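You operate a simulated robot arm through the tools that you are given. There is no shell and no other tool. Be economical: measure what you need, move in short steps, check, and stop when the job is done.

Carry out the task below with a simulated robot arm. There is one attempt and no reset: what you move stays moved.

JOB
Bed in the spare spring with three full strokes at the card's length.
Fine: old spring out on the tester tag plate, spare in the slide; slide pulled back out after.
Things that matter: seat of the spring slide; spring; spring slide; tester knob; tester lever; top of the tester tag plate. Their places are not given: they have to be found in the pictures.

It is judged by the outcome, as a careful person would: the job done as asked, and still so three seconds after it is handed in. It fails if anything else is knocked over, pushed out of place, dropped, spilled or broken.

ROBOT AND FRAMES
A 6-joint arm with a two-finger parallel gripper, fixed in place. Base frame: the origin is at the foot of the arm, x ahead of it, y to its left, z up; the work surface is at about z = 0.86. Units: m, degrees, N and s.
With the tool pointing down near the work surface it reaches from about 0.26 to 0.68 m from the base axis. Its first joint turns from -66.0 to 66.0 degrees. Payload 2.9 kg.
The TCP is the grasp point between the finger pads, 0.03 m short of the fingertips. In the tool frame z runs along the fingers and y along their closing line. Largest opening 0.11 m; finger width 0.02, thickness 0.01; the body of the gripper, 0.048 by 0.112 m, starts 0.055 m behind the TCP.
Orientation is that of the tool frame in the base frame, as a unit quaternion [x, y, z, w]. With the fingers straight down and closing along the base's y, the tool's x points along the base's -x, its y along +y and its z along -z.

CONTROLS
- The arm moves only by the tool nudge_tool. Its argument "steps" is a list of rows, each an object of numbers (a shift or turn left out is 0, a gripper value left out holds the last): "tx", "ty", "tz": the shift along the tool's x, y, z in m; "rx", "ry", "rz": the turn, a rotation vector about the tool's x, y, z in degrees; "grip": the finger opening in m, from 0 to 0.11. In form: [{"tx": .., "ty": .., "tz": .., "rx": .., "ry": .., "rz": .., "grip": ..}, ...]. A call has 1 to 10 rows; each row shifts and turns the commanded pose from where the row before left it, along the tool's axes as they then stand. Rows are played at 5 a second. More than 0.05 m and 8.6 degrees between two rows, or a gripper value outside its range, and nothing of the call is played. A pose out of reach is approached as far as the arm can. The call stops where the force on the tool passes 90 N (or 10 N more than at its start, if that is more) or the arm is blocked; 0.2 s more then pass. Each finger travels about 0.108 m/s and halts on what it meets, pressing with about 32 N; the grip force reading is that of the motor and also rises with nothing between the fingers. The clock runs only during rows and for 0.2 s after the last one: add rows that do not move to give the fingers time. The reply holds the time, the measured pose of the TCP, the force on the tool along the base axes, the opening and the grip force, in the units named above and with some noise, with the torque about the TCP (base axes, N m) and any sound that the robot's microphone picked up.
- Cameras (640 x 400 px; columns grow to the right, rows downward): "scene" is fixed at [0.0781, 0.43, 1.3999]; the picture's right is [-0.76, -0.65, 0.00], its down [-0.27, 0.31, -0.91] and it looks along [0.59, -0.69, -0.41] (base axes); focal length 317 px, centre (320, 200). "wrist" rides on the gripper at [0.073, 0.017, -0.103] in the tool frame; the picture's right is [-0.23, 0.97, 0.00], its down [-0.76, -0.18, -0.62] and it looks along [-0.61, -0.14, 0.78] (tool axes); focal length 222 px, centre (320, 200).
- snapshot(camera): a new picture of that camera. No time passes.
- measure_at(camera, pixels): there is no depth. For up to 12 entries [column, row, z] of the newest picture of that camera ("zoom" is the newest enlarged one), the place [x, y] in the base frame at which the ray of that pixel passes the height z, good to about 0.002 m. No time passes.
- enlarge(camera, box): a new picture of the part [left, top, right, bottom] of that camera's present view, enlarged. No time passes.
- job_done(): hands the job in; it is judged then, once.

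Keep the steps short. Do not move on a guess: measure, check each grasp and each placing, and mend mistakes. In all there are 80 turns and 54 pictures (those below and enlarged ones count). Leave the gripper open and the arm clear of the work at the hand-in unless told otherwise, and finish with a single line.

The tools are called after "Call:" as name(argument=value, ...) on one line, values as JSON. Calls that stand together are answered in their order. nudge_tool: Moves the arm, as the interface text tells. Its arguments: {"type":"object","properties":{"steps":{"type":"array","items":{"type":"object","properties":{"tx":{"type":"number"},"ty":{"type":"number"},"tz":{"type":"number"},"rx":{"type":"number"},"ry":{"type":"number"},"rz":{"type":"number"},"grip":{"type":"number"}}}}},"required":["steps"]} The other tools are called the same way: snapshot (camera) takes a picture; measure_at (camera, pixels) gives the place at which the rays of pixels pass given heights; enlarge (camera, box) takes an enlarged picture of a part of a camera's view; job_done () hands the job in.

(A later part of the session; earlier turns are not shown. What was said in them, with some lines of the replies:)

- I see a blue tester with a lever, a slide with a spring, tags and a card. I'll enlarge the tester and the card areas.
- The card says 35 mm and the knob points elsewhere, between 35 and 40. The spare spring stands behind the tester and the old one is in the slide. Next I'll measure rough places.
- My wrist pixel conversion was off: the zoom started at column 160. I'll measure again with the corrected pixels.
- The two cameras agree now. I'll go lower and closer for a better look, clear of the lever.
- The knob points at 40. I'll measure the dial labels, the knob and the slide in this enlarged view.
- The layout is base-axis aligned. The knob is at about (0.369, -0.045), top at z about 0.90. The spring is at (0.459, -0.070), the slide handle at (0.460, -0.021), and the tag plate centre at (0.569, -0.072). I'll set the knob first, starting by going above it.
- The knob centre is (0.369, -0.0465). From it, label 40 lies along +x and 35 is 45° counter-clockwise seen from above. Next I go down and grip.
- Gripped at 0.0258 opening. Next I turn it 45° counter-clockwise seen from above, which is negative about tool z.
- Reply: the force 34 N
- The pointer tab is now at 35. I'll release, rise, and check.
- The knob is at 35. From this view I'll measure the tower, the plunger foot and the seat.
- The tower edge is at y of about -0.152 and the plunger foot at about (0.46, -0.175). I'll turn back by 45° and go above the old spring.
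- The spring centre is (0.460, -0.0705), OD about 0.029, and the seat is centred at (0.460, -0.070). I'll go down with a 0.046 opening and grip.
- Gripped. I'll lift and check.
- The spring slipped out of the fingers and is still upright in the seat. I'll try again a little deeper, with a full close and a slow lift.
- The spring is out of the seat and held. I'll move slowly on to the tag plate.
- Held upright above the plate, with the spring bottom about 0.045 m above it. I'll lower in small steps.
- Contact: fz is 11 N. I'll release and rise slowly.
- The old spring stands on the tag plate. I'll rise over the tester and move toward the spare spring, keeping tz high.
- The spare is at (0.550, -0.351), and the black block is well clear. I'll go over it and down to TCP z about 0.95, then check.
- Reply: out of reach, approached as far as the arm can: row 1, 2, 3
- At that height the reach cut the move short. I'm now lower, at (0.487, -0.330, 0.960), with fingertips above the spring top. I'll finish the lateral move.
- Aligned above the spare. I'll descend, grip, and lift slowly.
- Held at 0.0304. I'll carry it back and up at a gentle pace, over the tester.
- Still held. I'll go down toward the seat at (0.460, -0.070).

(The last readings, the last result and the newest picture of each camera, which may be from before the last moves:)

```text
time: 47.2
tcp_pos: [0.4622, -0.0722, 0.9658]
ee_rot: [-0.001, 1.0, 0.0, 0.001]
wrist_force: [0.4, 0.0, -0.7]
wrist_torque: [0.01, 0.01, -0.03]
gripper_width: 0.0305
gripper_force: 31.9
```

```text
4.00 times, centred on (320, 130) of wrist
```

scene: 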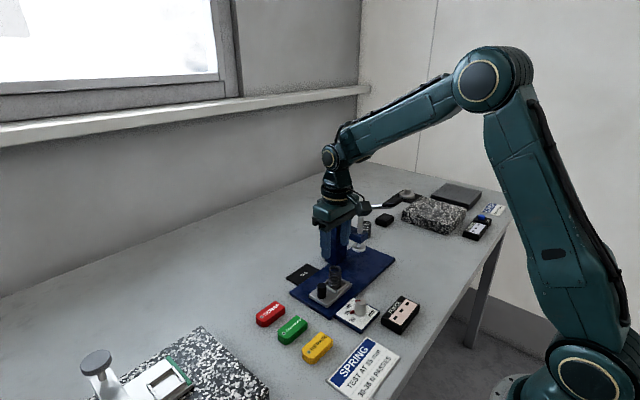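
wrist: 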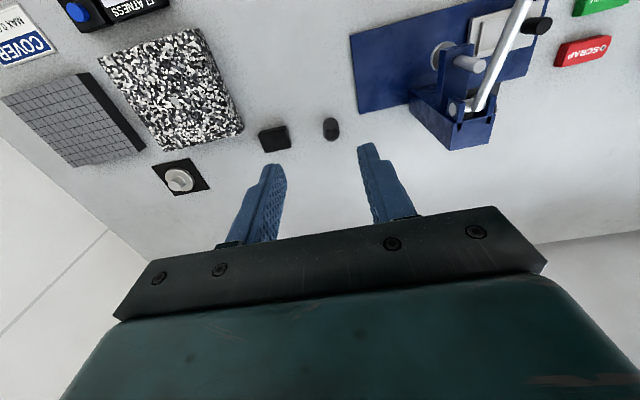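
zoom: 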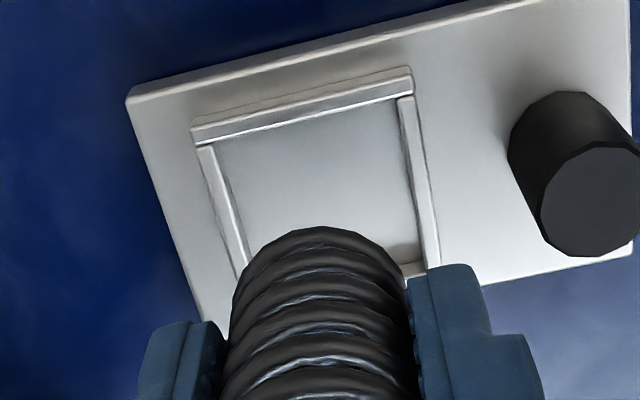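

Aligned over the seat, with about 4 mm of clearance around. I'll shift slightly to centre and lower.

Call:
nudge_tool(steps=[{"tx": 0.002, "ty": 0.001, "tz": 0.01}, {"tz": 0.012}, {"tz": 0.008}, {"tz": 0.006}, {}, {}])

Call:
enlarge(camera="scene", box=[300, 240, 380, 290])

```text
time: 48.6
tcp_pos: [0.4585, -0.0694, 0.9283]
ee_rot: [-0.001, 1.0, 0.001, 0.0]
wrist_force: [-0.1, -0.8, -0.9]
wrist_torque: [-0.04, 0.01, 0.02]
gripper_width: 0.0306
gripper_force: 32.1
```

```text
8.00 times, centred on (340, 265) of scene
```

zoom: 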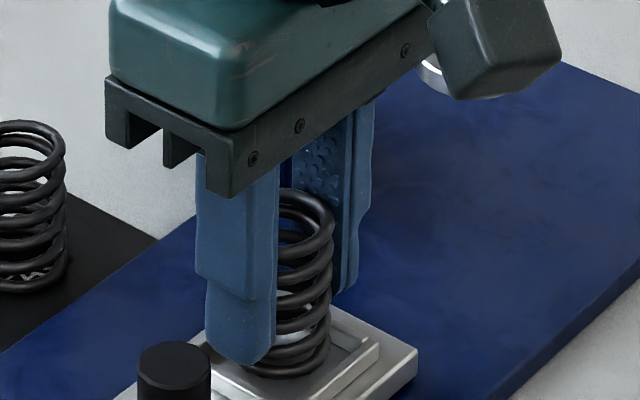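

Nearly in. I'll go on in small steps, watching the force.

Call:
nudge_tool(steps=[{"tz": 0.002}, {"tz": 0.002}, {"tz": 0.002}, {}, {}])

Call:
nudge_tool(steps=[{"tz": 0.001}, {"tz": 0.001}, {}, {}])

```text
time: 49.8
tcp_pos: [0.459, -0.0707, 0.9232]
ee_rot: [0.0, 1.0, 0.0, 0.0]
wrist_force: [-0.2, -0.1, 3.2]
wrist_torque: [-0.12, 0.08, -0.01]
gripper_width: 0.0304
gripper_force: 32.4
```

```text
time: 50.8
tcp_pos: [0.4602, -0.0716, 0.9225]
ee_rot: [0.0, 1.0, 0.0, 0.002]
wrist_force: [0.5, -4.0, 12.0]
wrist_torque: [-0.16, -0.02, 0.0]
gripper_width: 0.0302
gripper_force: 32.0
```

Contact at 12 N. I'll release, rise, and look.

Call:
nudge_tool(steps=[{"tz": -0.001}, {"grip": 0.036}, {"grip": 0.046}, {}, {"tz": -0.02}, {"tz": -0.03}, {"tz": -0.04}, {}])

Call:
enlarge(camera="scene", box=[290, 235, 390, 298])

Call:
enlarge(camera="wrist", box=[260, 70, 420, 170])

```text
time: 52.6
tcp_pos: [0.4585, -0.0673, 1.0115]
ee_rot: [0.0, 1.0, 0.0, 0.002]
wrist_force: [-0.2, -0.4, 0.0]
wrist_torque: [0.01, 0.01, -0.03]
gripper_width: 0.0463
gripper_force: 0.1
```

```text
6.35 times, centred on (340, 266) of scene
```

zoom: 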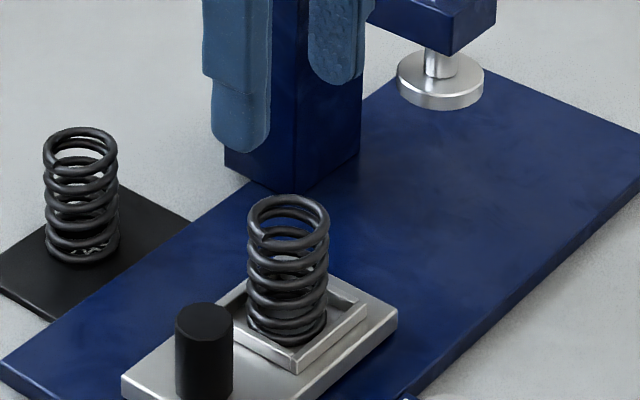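

```text
4.00 times, centred on (340, 120) of wrist
```

zoom: 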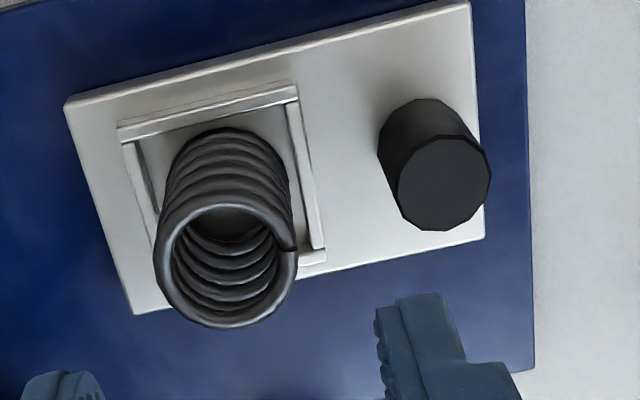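

The spare is seated. To push the slide without hitting the plunger arm, I'll grip the handle closing along x with the tool leaning toward +y. First I move aside and rotate 90°.

Call:
nudge_tool(steps=[{"tz": -0.03, "ty": 0.03}, {"ty": 0.027}, {"rz": 8}, {"rz": 8}, {"rz": 8}, {"rz": 8}, {"rz": 8}, {"rz": 8}, {"rz": 8}, {"rz": 8}])

Call:
nudge_tool(steps=[{"rz": 8}, {"rz": 8}, {"rz": 8}, {"rz": 2}, {"ry": -8}, {"ry": -8}, {"ry": -8}, {}, {}])

Call:
snapshot(camera="wrist")

```text
time: 54.8
tcp_pos: [0.4584, -0.0136, 1.0421]
ee_rot: [0.531, 0.847, 0.001, 0.001]
wrist_force: [0.5, 0.3, -0.4]
wrist_torque: [0.0, 0.01, 0.01]
gripper_width: 0.0461
gripper_force: 0.1
```

```text
time: 56.8
tcp_pos: [0.4604, -0.0128, 1.0419]
ee_rot: [0.692, 0.691, -0.147, 0.148]
wrist_force: [0.5, -0.1, 0.1]
wrist_torque: [-0.01, -0.01, 0.02]
gripper_width: 0.0458
gripper_force: 0.1
```

```text
12 pictures are left
```

wrist: 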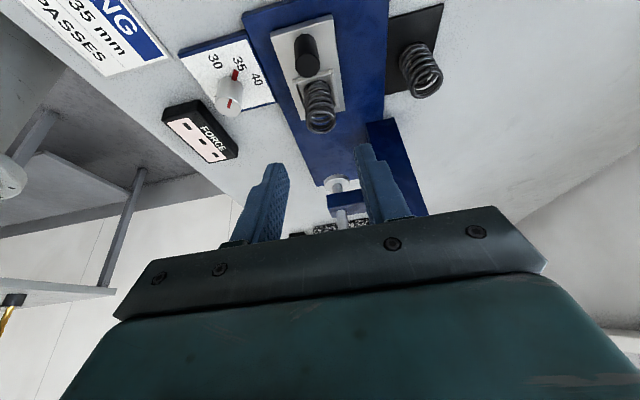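

The tool leans correctly (tool z = [0, -0.41, -0.91]). I'll descend vertically over the handle at (0.4605, -0.0205).

Call:
nudge_tool(steps=[{"tx": 0.0163, "tz": 0.0365}, {"tx": 0.0163, "tz": 0.0365}, {"tx": 0.0102, "tz": 0.0228}, {"tx": 0.006, "tz": 0.0137}, {"tx": 0.002, "tz": 0.0055}, {}, {}])

Call:
enlarge(camera="scene", box=[290, 245, 390, 308])

```text
time: 58.4
tcp_pos: [0.4587, -0.0119, 0.9164]
ee_rot: [0.693, 0.691, -0.146, 0.146]
wrist_force: [-0.2, -0.4, 0.3]
wrist_torque: [-0.02, -0.04, 0.01]
gripper_width: 0.0459
gripper_force: 0.0
```

```text
6.35 times, centred on (340, 276) of scene
```

zoom: 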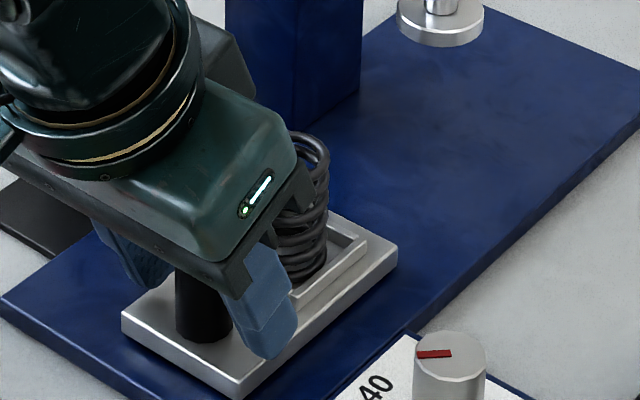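

Fingers straddle the handle. I'll close and begin pushing in, toward -y.

Call:
nudge_tool(steps=[{"grip": 0.0}, {}, {}, {"tx": -0.0091, "tz": 0.0041}, {"tx": -0.0091, "tz": 0.0041}, {}])

```text
time: 59.8
tcp_pos: [0.46, -0.033, 0.9171]
ee_rot: [0.692, 0.692, -0.146, 0.146]
wrist_force: [16.0, 0.3, -5.7]
wrist_torque: [0.66, 0.29, 0.03]
gripper_width: 0.0213
gripper_force: 45.2
```

The slide moves with the handle. I'll ease x by about 1.5 mm and continue.

Call:
nudge_tool(steps=[{"ty": 0.0015, "tx": -0.0091, "tz": 0.0041}, {"tx": -0.0119, "tz": 0.0053}, {"tx": -0.0119, "tz": 0.0053}, {"tx": -0.0119, "tz": 0.0053}, {"tx": -0.0119, "tz": 0.0053}, {"tx": -0.0091, "tz": 0.0041}, {}])

Call:
enlarge(camera="scene", box=[310, 215, 390, 265])

```text
time: 61.4
tcp_pos: [0.4596, -0.1068, 0.9162]
ee_rot: [0.693, 0.691, -0.147, 0.145]
wrist_force: [-17.4, -1.0, -7.5]
wrist_torque: [0.49, -0.3, -0.08]
gripper_width: 0.0216
gripper_force: 45.4
```

```text
8.00 times, centred on (350, 240) of scene
```

zoom: 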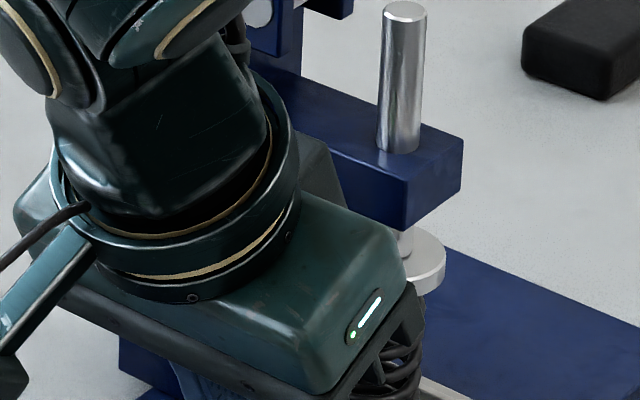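

I'll continue in small steps until an end stop shows in the force.

Call:
nudge_tool(steps=[{"ty": -0.0007, "tx": -0.0046, "tz": 0.002}, {"tx": -0.0046, "tz": 0.002}, {}, {}])

```text
time: 62.4
tcp_pos: [0.4606, -0.1134, 0.9171]
ee_rot: [0.691, 0.693, -0.145, 0.145]
wrist_force: [-11.5, 29.3, 7.2]
wrist_torque: [0.27, 0.87, -0.09]
gripper_width: 0.0214
gripper_force: 45.0
```

fy is 29 N, which looks like the end stop. I'll press 2 mm more to confirm.

Call:
nudge_tool(steps=[{"tx": -0.0018, "tz": 0.0008}, {}, {}])

```text
time: 63.2
tcp_pos: [0.4605, -0.1148, 0.9157]
ee_rot: [0.691, 0.693, -0.145, 0.146]
wrist_force: [-8.8, 32.1, 15.1]
wrist_torque: [0.93, 0.53, -0.17]
gripper_width: 0.0217
gripper_force: 44.4
```

At the stop. I'll release and back out along the tool axis.

Call:
nudge_tool(steps=[{"tx": 0.002, "tz": -0.001}, {"grip": 0.046}, {}, {"tz": -0.03}, {"tz": -0.045}, {"tz": -0.045}, {"tz": -0.045, "tx": 0.03}, {"tz": -0.02, "tx": 0.04}, {}])

Call:
enlarge(camera="scene", box=[290, 190, 418, 270])

```text
refused: row 7 steps farther than a row can; nothing moved
```

```text
5.00 times, centred on (354, 230) of scene
```

zoom: 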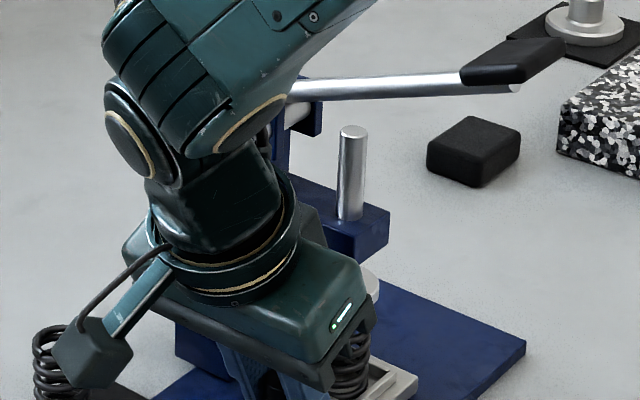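

Call:
nudge_tool(steps=[{"tx": 0.002, "tz": -0.001}, {"grip": 0.046}, {}, {"tz": -0.03}, {"tz": -0.045}, {"tz": -0.045}, {"tz": -0.04, "tx": 0.02}, {"tz": -0.02, "tx": 0.04}, {}])

Call:
enlarge(camera="scene", box=[290, 190, 418, 270])

```text
time: 65.2
tcp_pos: [0.4595, 0.0123, 1.0578]
ee_rot: [0.692, 0.691, -0.146, 0.148]
wrist_force: [-0.7, 0.2, 0.2]
wrist_torque: [0.0, 0.03, 0.01]
gripper_width: 0.0461
gripper_force: 0.1
```

```text
5.00 times, centred on (354, 230) of scene
```

zoom: 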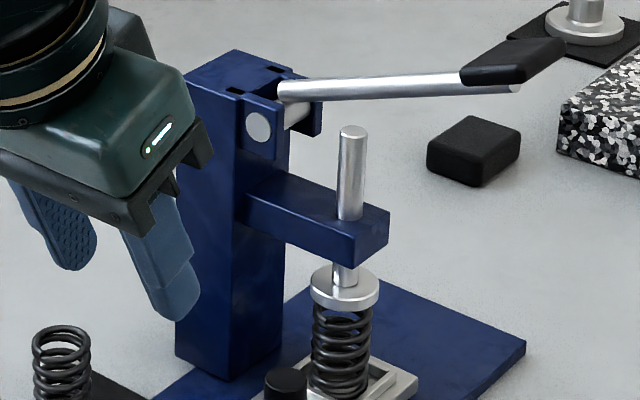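

The spring is directly under the foot. Now the lever: I'll straighten the tool and rise to look at the pad, estimated at about (0.38, -0.177, 1.095).

Call:
nudge_tool(steps=[{"ry": 8}, {"ry": 8}, {"ry": 8}, {"tz": -0.045}, {"tz": -0.045}, {"tz": -0.045, "grip": 0.0}, {"ty": -0.04, "tx": -0.025}, {"ty": -0.038, "tx": -0.03}, {"tx": -0.035}, {}])

Call:
snapshot(camera="wrist")

```text
time: 67.4
tcp_pos: [0.3805, -0.0764, 1.1925]
ee_rot: [0.707, 0.707, 0.001, 0.0]
wrist_force: [-0.4, 0.7, 0.4]
wrist_torque: [0.0, 0.01, -0.02]
gripper_width: 0.0002
gripper_force: 32.4
```

```text
7 pictures are left
```

wrist: 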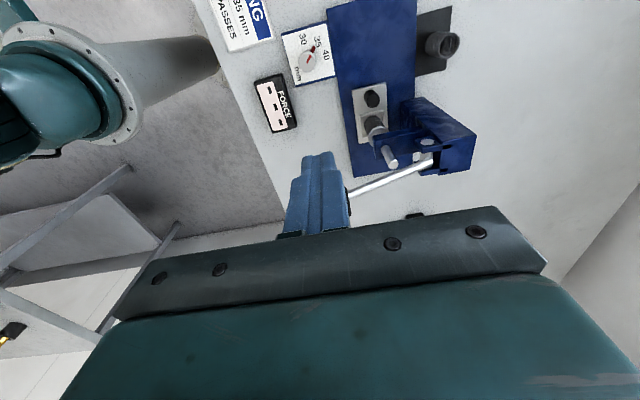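

Call:
measure_at(camera="wrist", pixels=[[355, 190, 1.07], [355, 190, 1.08], [355, 190, 1.09], [430, 163, 1.04], [430, 163, 1.05], [388, 151, 1.035], [461, 169, 1.04], [420, 121, 1.04]])

```text
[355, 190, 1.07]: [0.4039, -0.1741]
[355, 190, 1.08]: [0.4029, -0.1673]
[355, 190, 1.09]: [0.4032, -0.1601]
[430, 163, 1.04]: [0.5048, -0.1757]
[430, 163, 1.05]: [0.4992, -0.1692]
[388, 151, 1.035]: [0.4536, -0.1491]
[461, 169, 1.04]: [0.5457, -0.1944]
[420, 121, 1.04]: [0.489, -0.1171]
```

The rod plane is at y of about -0.175 and the pad at about x 0.38. I'll go above the pad and then down gently until contact.

Call:
nudge_tool(steps=[{"tx": -0.04}, {"tx": -0.04}, {"tx": -0.0195}, {"tz": 0.03}, {"tz": 0.01}, {"tz": 0.005}, {}, {}])

Call:
enlarge(camera="scene", box=[320, 165, 448, 245])

```text
time: 69.2
tcp_pos: [0.3814, -0.1749, 1.1478]
ee_rot: [0.707, 0.707, 0.001, 0.001]
wrist_force: [1.1, 0.0, -0.2]
wrist_torque: [0.01, 0.02, -0.01]
gripper_width: 0.0
gripper_force: 32.2
```

```text
5.00 times, centred on (384, 205) of scene
```

zoom: 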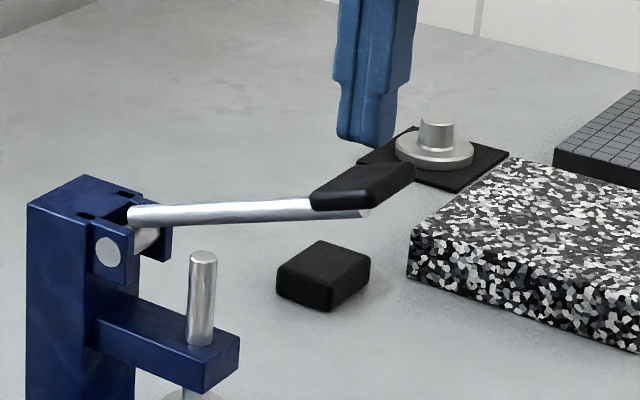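

The tips are centred over the pad, about 16 mm above. I'll press down gently, following the arc.

Call:
nudge_tool(steps=[{"tz": 0.012}, {"tz": 0.01, "ty": -0.002}, {"tz": 0.01, "ty": -0.003}, {"tz": 0.01, "ty": -0.003}, {}])

Call:
nudge_tool(steps=[{"tz": 0.01, "ty": -0.003}, {"tz": 0.01, "ty": -0.002}, {"tz": 0.01, "ty": -0.001}, {}])

```text
time: 70.4
tcp_pos: [0.372, -0.1769, 1.1047]
ee_rot: [0.707, 0.707, 0.0, 0.001]
wrist_force: [2.3, 2.2, 2.4]
wrist_torque: [0.03, -0.02, 0.0]
gripper_width: 0.0
gripper_force: 31.8
```

```text
time: 71.4
tcp_pos: [0.3666, -0.1766, 1.0734]
ee_rot: [0.707, 0.707, 0.001, 0.002]
wrist_force: [3.1, -2.7, 10.3]
wrist_torque: [-0.09, -0.18, 0.01]
gripper_width: 0.0
gripper_force: 32.0
```

The force is building as the spring compresses. I'll continue in 4 mm rows until the stop.

Call:
nudge_tool(steps=[{"tz": 0.005}, {"tz": 0.005}, {"tz": 0.005}, {}])

Call:
nudge_tool(steps=[{"tz": 0.004}, {"tz": 0.004}, {}])

```text
time: 72.4
tcp_pos: [0.3663, -0.177, 1.0624]
ee_rot: [0.708, 0.707, 0.001, 0.0]
wrist_force: [-26.0, 3.2, 53.0]
wrist_torque: [0.11, 0.27, 0.03]
gripper_width: 0.0
gripper_force: 32.2
```

```text
time: 72.9
tcp_pos: [0.3659, -0.1767, 1.0632]
ee_rot: [0.707, 0.707, 0.002, 0.003]
wrist_force: [-15.7, 3.9, 19.7]
wrist_torque: [0.16, 0.26, 0.01]
gripper_width: 0.0001
gripper_force: 32.1
stopped in row 2: the force on the tool passed its limit at 96 N (the readings are from after the stop); the commanded pose is now the measured one
```

The hard stop is at TCP z of about 1.0625. I'll take one picture to confirm it is the plunger's stop.

Call:
enlarge(camera="scene", box=[310, 185, 422, 255])

```text
5.71 times, centred on (366, 220) of scene
```

zoom: 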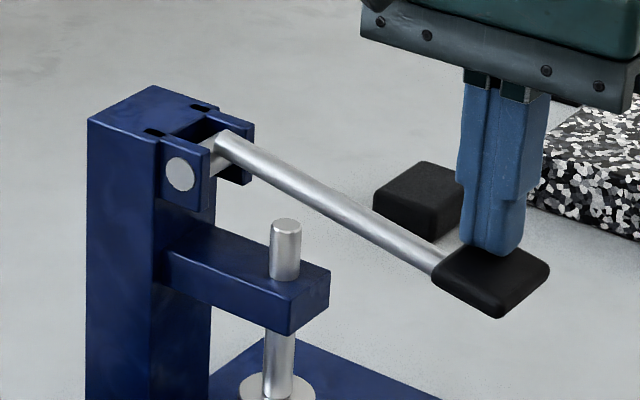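

A full stroke: the plunger is down at its stop. I'll rise at a gentle pace and see whether the lever returns.

Call:
nudge_tool(steps=[{"tz": -0.01, "ty": -0.002}, {"tz": -0.01}, {"tz": -0.012, "ty": 0.002}, {"tz": -0.012, "ty": 0.003}, {"tz": -0.012, "ty": 0.003}, {"tz": -0.012, "ty": 0.003}, {"tz": -0.012, "ty": 0.002}, {"tz": -0.006}, {}, {}])

Call:
enlarge(camera="scene", box=[310, 185, 422, 255])

```text
time: 75.1
tcp_pos: [0.3786, -0.1762, 1.1474]
ee_rot: [0.708, 0.706, 0.001, 0.004]
wrist_force: [-0.6, -0.6, -0.1]
wrist_torque: [-0.01, 0.03, -0.02]
gripper_width: 0.0
gripper_force: 32.0
```

```text
5.71 times, centred on (366, 220) of scene
```

zoom: 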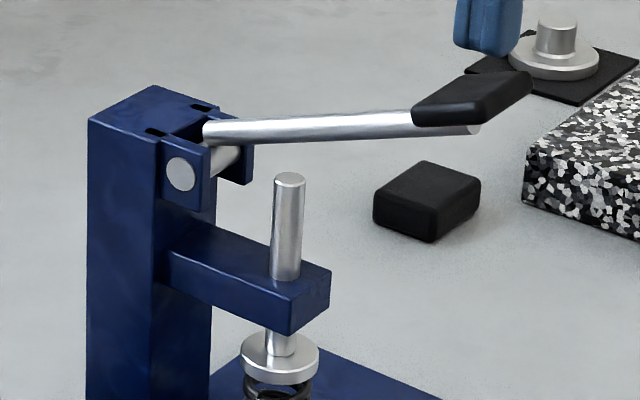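

The lever springs back fully. Second stroke.

Call:
nudge_tool(steps=[{"tz": 0.013}, {"tz": 0.012, "ty": -0.002}, {"tz": 0.012, "ty": -0.003}, {"tz": 0.012, "ty": -0.004}, {"tz": 0.012, "ty": -0.004}, {"tz": 0.01, "ty": -0.003}, {"tz": 0.01}, {"tz": 0.005}, {"tz": 0.003}, {}])

```text
time: 77.3
tcp_pos: [0.3618, -0.1776, 1.062]
ee_rot: [0.707, 0.707, 0.003, 0.008]
wrist_force: [-8.3, 7.9, 48.7]
wrist_torque: [0.36, -0.24, 0.09]
gripper_width: 0.0
gripper_force: 31.8
```

Call:
nudge_tool(steps=[{"tz": 0.002}, {"tz": 0.002}, {}])

```text
time: 78.1
tcp_pos: [0.3635, -0.177, 1.0613]
ee_rot: [0.707, 0.707, 0.005, 0.012]
wrist_force: [-19.5, 14.6, 76.9]
wrist_torque: [0.59, -0.2, 0.19]
gripper_width: 0.0003
gripper_force: 32.1
```

Hard stop again: 77 N and no further travel. I'll rise fully.

Call:
nudge_tool(steps=[{"tz": -0.01}, {"tz": -0.012}, {"tz": -0.012, "ty": 0.002}, {"tz": -0.012, "ty": 0.003}, {"tz": -0.012, "ty": 0.004}, {"tz": -0.012, "ty": 0.004}, {"tz": -0.012, "ty": 0.003}, {"tz": -0.013}, {}, {}])

Call:
nudge_tool(steps=[{"tz": 0.013}, {"tz": 0.012, "ty": -0.002}, {"tz": 0.012, "ty": -0.003}, {"tz": 0.012, "ty": -0.004}, {"tz": 0.012, "ty": -0.004}, {"tz": 0.01, "ty": -0.003}, {"tz": 0.01}, {"tz": 0.006}, {"tz": 0.004}, {}])

```text
time: 80.3
tcp_pos: [0.3774, -0.1765, 1.1494]
ee_rot: [0.707, 0.707, 0.002, 0.004]
wrist_force: [-0.6, 0.3, -0.6]
wrist_torque: [-0.02, 0.04, -0.01]
gripper_width: 0.0001
gripper_force: 31.6
```

```text
time: 82.5
tcp_pos: [0.3607, -0.177, 1.0616]
ee_rot: [0.708, 0.706, 0.002, 0.005]
wrist_force: [-18.4, 8.7, 46.7]
wrist_torque: [0.3, 0.08, 0.14]
gripper_width: 0.0
gripper_force: 32.1
```

The third stroke is at the stop. I'll press slightly to confirm, then rise.

Call:
nudge_tool(steps=[{"tz": 0.002}, {"tz": 0.002}, {}])

Call:
nudge_tool(steps=[{"tz": -0.01}, {"tz": -0.012}, {"tz": -0.012, "ty": 0.002}, {"tz": -0.012, "ty": 0.003}, {"tz": -0.012, "ty": 0.004}, {"tz": -0.012, "ty": 0.004}, {"tz": -0.012, "ty": 0.003}, {"tz": -0.03}, {"tz": -0.03}, {}])

```text
time: 83.3
tcp_pos: [0.3604, -0.1776, 1.0615]
ee_rot: [0.707, 0.707, 0.003, 0.007]
wrist_force: [-26.7, 14.3, 75.0]
wrist_torque: [0.57, 0.1, 0.21]
gripper_width: 0.0
gripper_force: 32.0
```

```text
time: 85.5
tcp_pos: [0.378, -0.1768, 1.1977]
ee_rot: [0.707, 0.707, 0.002, 0.005]
wrist_force: [0.8, 0.8, 0.1]
wrist_torque: [-0.01, 0.0, 0.02]
gripper_width: 0.0
gripper_force: 31.6
```

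Three full strokes done. Next I go back to the slide handle: move aside, down, and tilt as before with the fingers open.

Call:
nudge_tool(steps=[{"tx": 0.045, "ty": 0.016}, {"tx": 0.045, "ty": 0.016}, {"tx": 0.045, "ty": 0.016}, {"tx": 0.045, "ty": 0.016}, {"tx": 0.009, "ty": 0.018, "grip": 0.046}, {"tz": 0.045}, {"tz": 0.045}, {"tz": 0.045}, {"tz": 0.005}, {}])

Call:
nudge_tool(steps=[{"ry": -8}, {"ry": -8}, {"ry": -8}, {}, {}])

```text
time: 87.7
tcp_pos: [0.4604, 0.0134, 1.057]
ee_rot: [0.708, 0.706, 0.002, 0.004]
wrist_force: [-0.1, 0.2, -0.4]
wrist_torque: [-0.02, -0.01, 0.01]
gripper_width: 0.0464
gripper_force: 0.2
```

```text
time: 88.9
tcp_pos: [0.4613, 0.0134, 1.0581]
ee_rot: [0.692, 0.691, -0.145, 0.15]
wrist_force: [0.1, -0.1, -0.3]
wrist_torque: [-0.01, 0.02, -0.02]
gripper_width: 0.0459
gripper_force: 0.0
```

Call:
nudge_tool(steps=[{"tx": -0.029, "tz": 0.03}, {"tx": -0.0288, "tz": 0.0304}, {"tz": 0.04}, {"tz": 0.04}, {"tz": 0.025}, {"tz": 0.01}, {}, {}])

Call:
enlarge(camera="wrist", box=[220, 60, 420, 185])

```text
time: 90.7
tcp_pos: [0.4597, -0.1126, 0.9188]
ee_rot: [0.693, 0.69, -0.146, 0.15]
wrist_force: [-0.5, -0.5, 1.3]
wrist_torque: [0.01, -0.02, 0.01]
gripper_width: 0.046
gripper_force: 0.2
```

```text
3.20 times, centred on (320, 122) of wrist
```

zoom: 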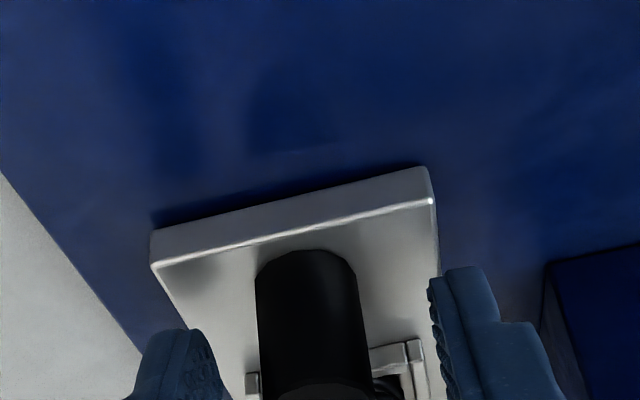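

The fingers straddle the handle. I'll close and pull toward +y.

Call:
nudge_tool(steps=[{"tz": 0.001}, {"grip": 0.0}, {}, {}, {"tx": 0.0046, "tz": -0.002}, {"tx": 0.0091, "tz": -0.0041}, {"tx": 0.0091, "tz": -0.0041}, {"tx": 0.0091, "tz": -0.0041}, {"tx": 0.0091, "tz": -0.0041}, {}])

Call:
nudge_tool(steps=[{"tx": 0.0091, "tz": -0.0041}, {"tx": 0.0091, "tz": -0.0041}, {"tx": 0.0091, "tz": -0.0041}, {"tx": 0.0091, "tz": -0.0041}, {"tx": 0.0064, "tz": -0.0029}, {}, {}])

```text
time: 92.9
tcp_pos: [0.4601, -0.0669, 0.9182]
ee_rot: [0.692, 0.692, -0.146, 0.149]
wrist_force: [-10.5, 1.0, -26.5]
wrist_torque: [1.06, 0.89, -0.1]
gripper_width: 0.0214
gripper_force: 45.4
```

```text
time: 94.5
tcp_pos: [0.4598, -0.0207, 0.9178]
ee_rot: [0.692, 0.692, -0.145, 0.149]
wrist_force: [-2.4, 0.6, -29.0]
wrist_torque: [0.09, 0.79, 0.08]
gripper_width: 0.0216
gripper_force: 45.2
```

About 8 mm to go. I'll continue in small steps, watching for the outer stop.

Call:
nudge_tool(steps=[{"tx": 0.0041, "tz": -0.0007}, {"tx": 0.0041, "tz": -0.0007}, {}, {}])

```text
time: 95.5
tcp_pos: [0.4603, -0.013, 0.9187]
ee_rot: [0.693, 0.69, -0.145, 0.151]
wrist_force: [-14.8, 2.7, 8.9]
wrist_torque: [0.42, 1.2, -0.06]
gripper_width: 0.0217
gripper_force: 45.2
```

Call:
nudge_tool(steps=[{"tx": 0.0018, "tz": -0.0008}, {"tx": 0.0009, "tz": -0.0004}, {}, {}])

```text
time: 96.5
tcp_pos: [0.459, -0.0145, 0.9177]
ee_rot: [0.694, 0.689, -0.147, 0.151]
wrist_force: [-13.6, -21.1, 13.3]
wrist_torque: [0.38, 1.19, -0.11]
gripper_width: 0.0216
gripper_force: 44.5
```

The outer stop is felt (fy -21 N, no further travel). I'll release and back away upward.

Call:
nudge_tool(steps=[{"tx": -0.0018, "tz": 0.0008}, {"grip": 0.046}, {}, {"tz": -0.03}, {"tz": -0.045}, {"tz": -0.045}, {"tz": -0.045}, {"tz": -0.045}, {}])

Call:
enlarge(camera="scene", box=[290, 235, 390, 298])

Call:
snapshot(camera="scene")

```text
time: 98.5
tcp_pos: [0.4592, 0.0746, 1.1108]
ee_rot: [0.693, 0.69, -0.146, 0.15]
wrist_force: [0.0, 0.4, 0.5]
wrist_torque: [-0.02, -0.01, -0.01]
gripper_width: 0.0462
gripper_force: 0.1
```

```text
6.35 times, centred on (340, 266) of scene
```

zoom: 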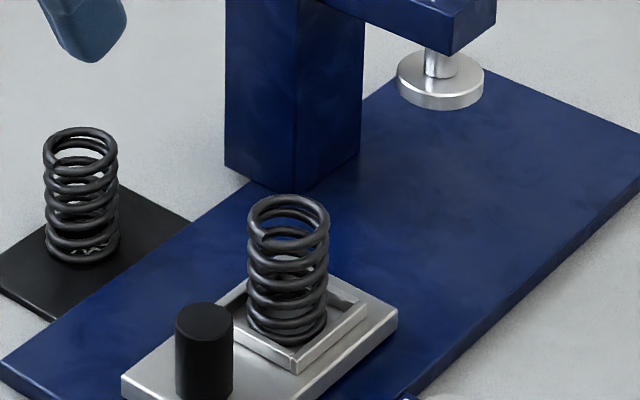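

```text
1 pictures are left
```

scene: 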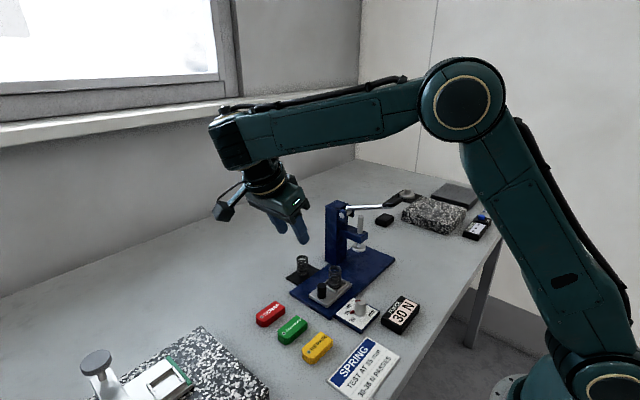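

The slide is out with the spare seated, the old spring stands on the tag plate, and the lever is up. The gauge shows a 30 N reading. The arm is clear and the gripper open, so I'm handing in.

Call:
nudge_tool(steps=[{"tz": -0.03, "grip": 0.08}, {}, {}])

Call:
job_done()

```text
time: 99.3
tcp_pos: [0.459, 0.0853, 1.1372]
ee_rot: [0.692, 0.691, -0.144, 0.152]
wrist_force: [0.7, -0.3, 0.8]
wrist_torque: [-0.03, 0.01, -0.02]
gripper_width: 0.08
gripper_force: 0.1
```

```text
The job is handed in.
```

Job handed in: knob set to 35 mm, old spring on the tag plate, spare in the slide and given three full strokes to the stop, slide pulled back out.
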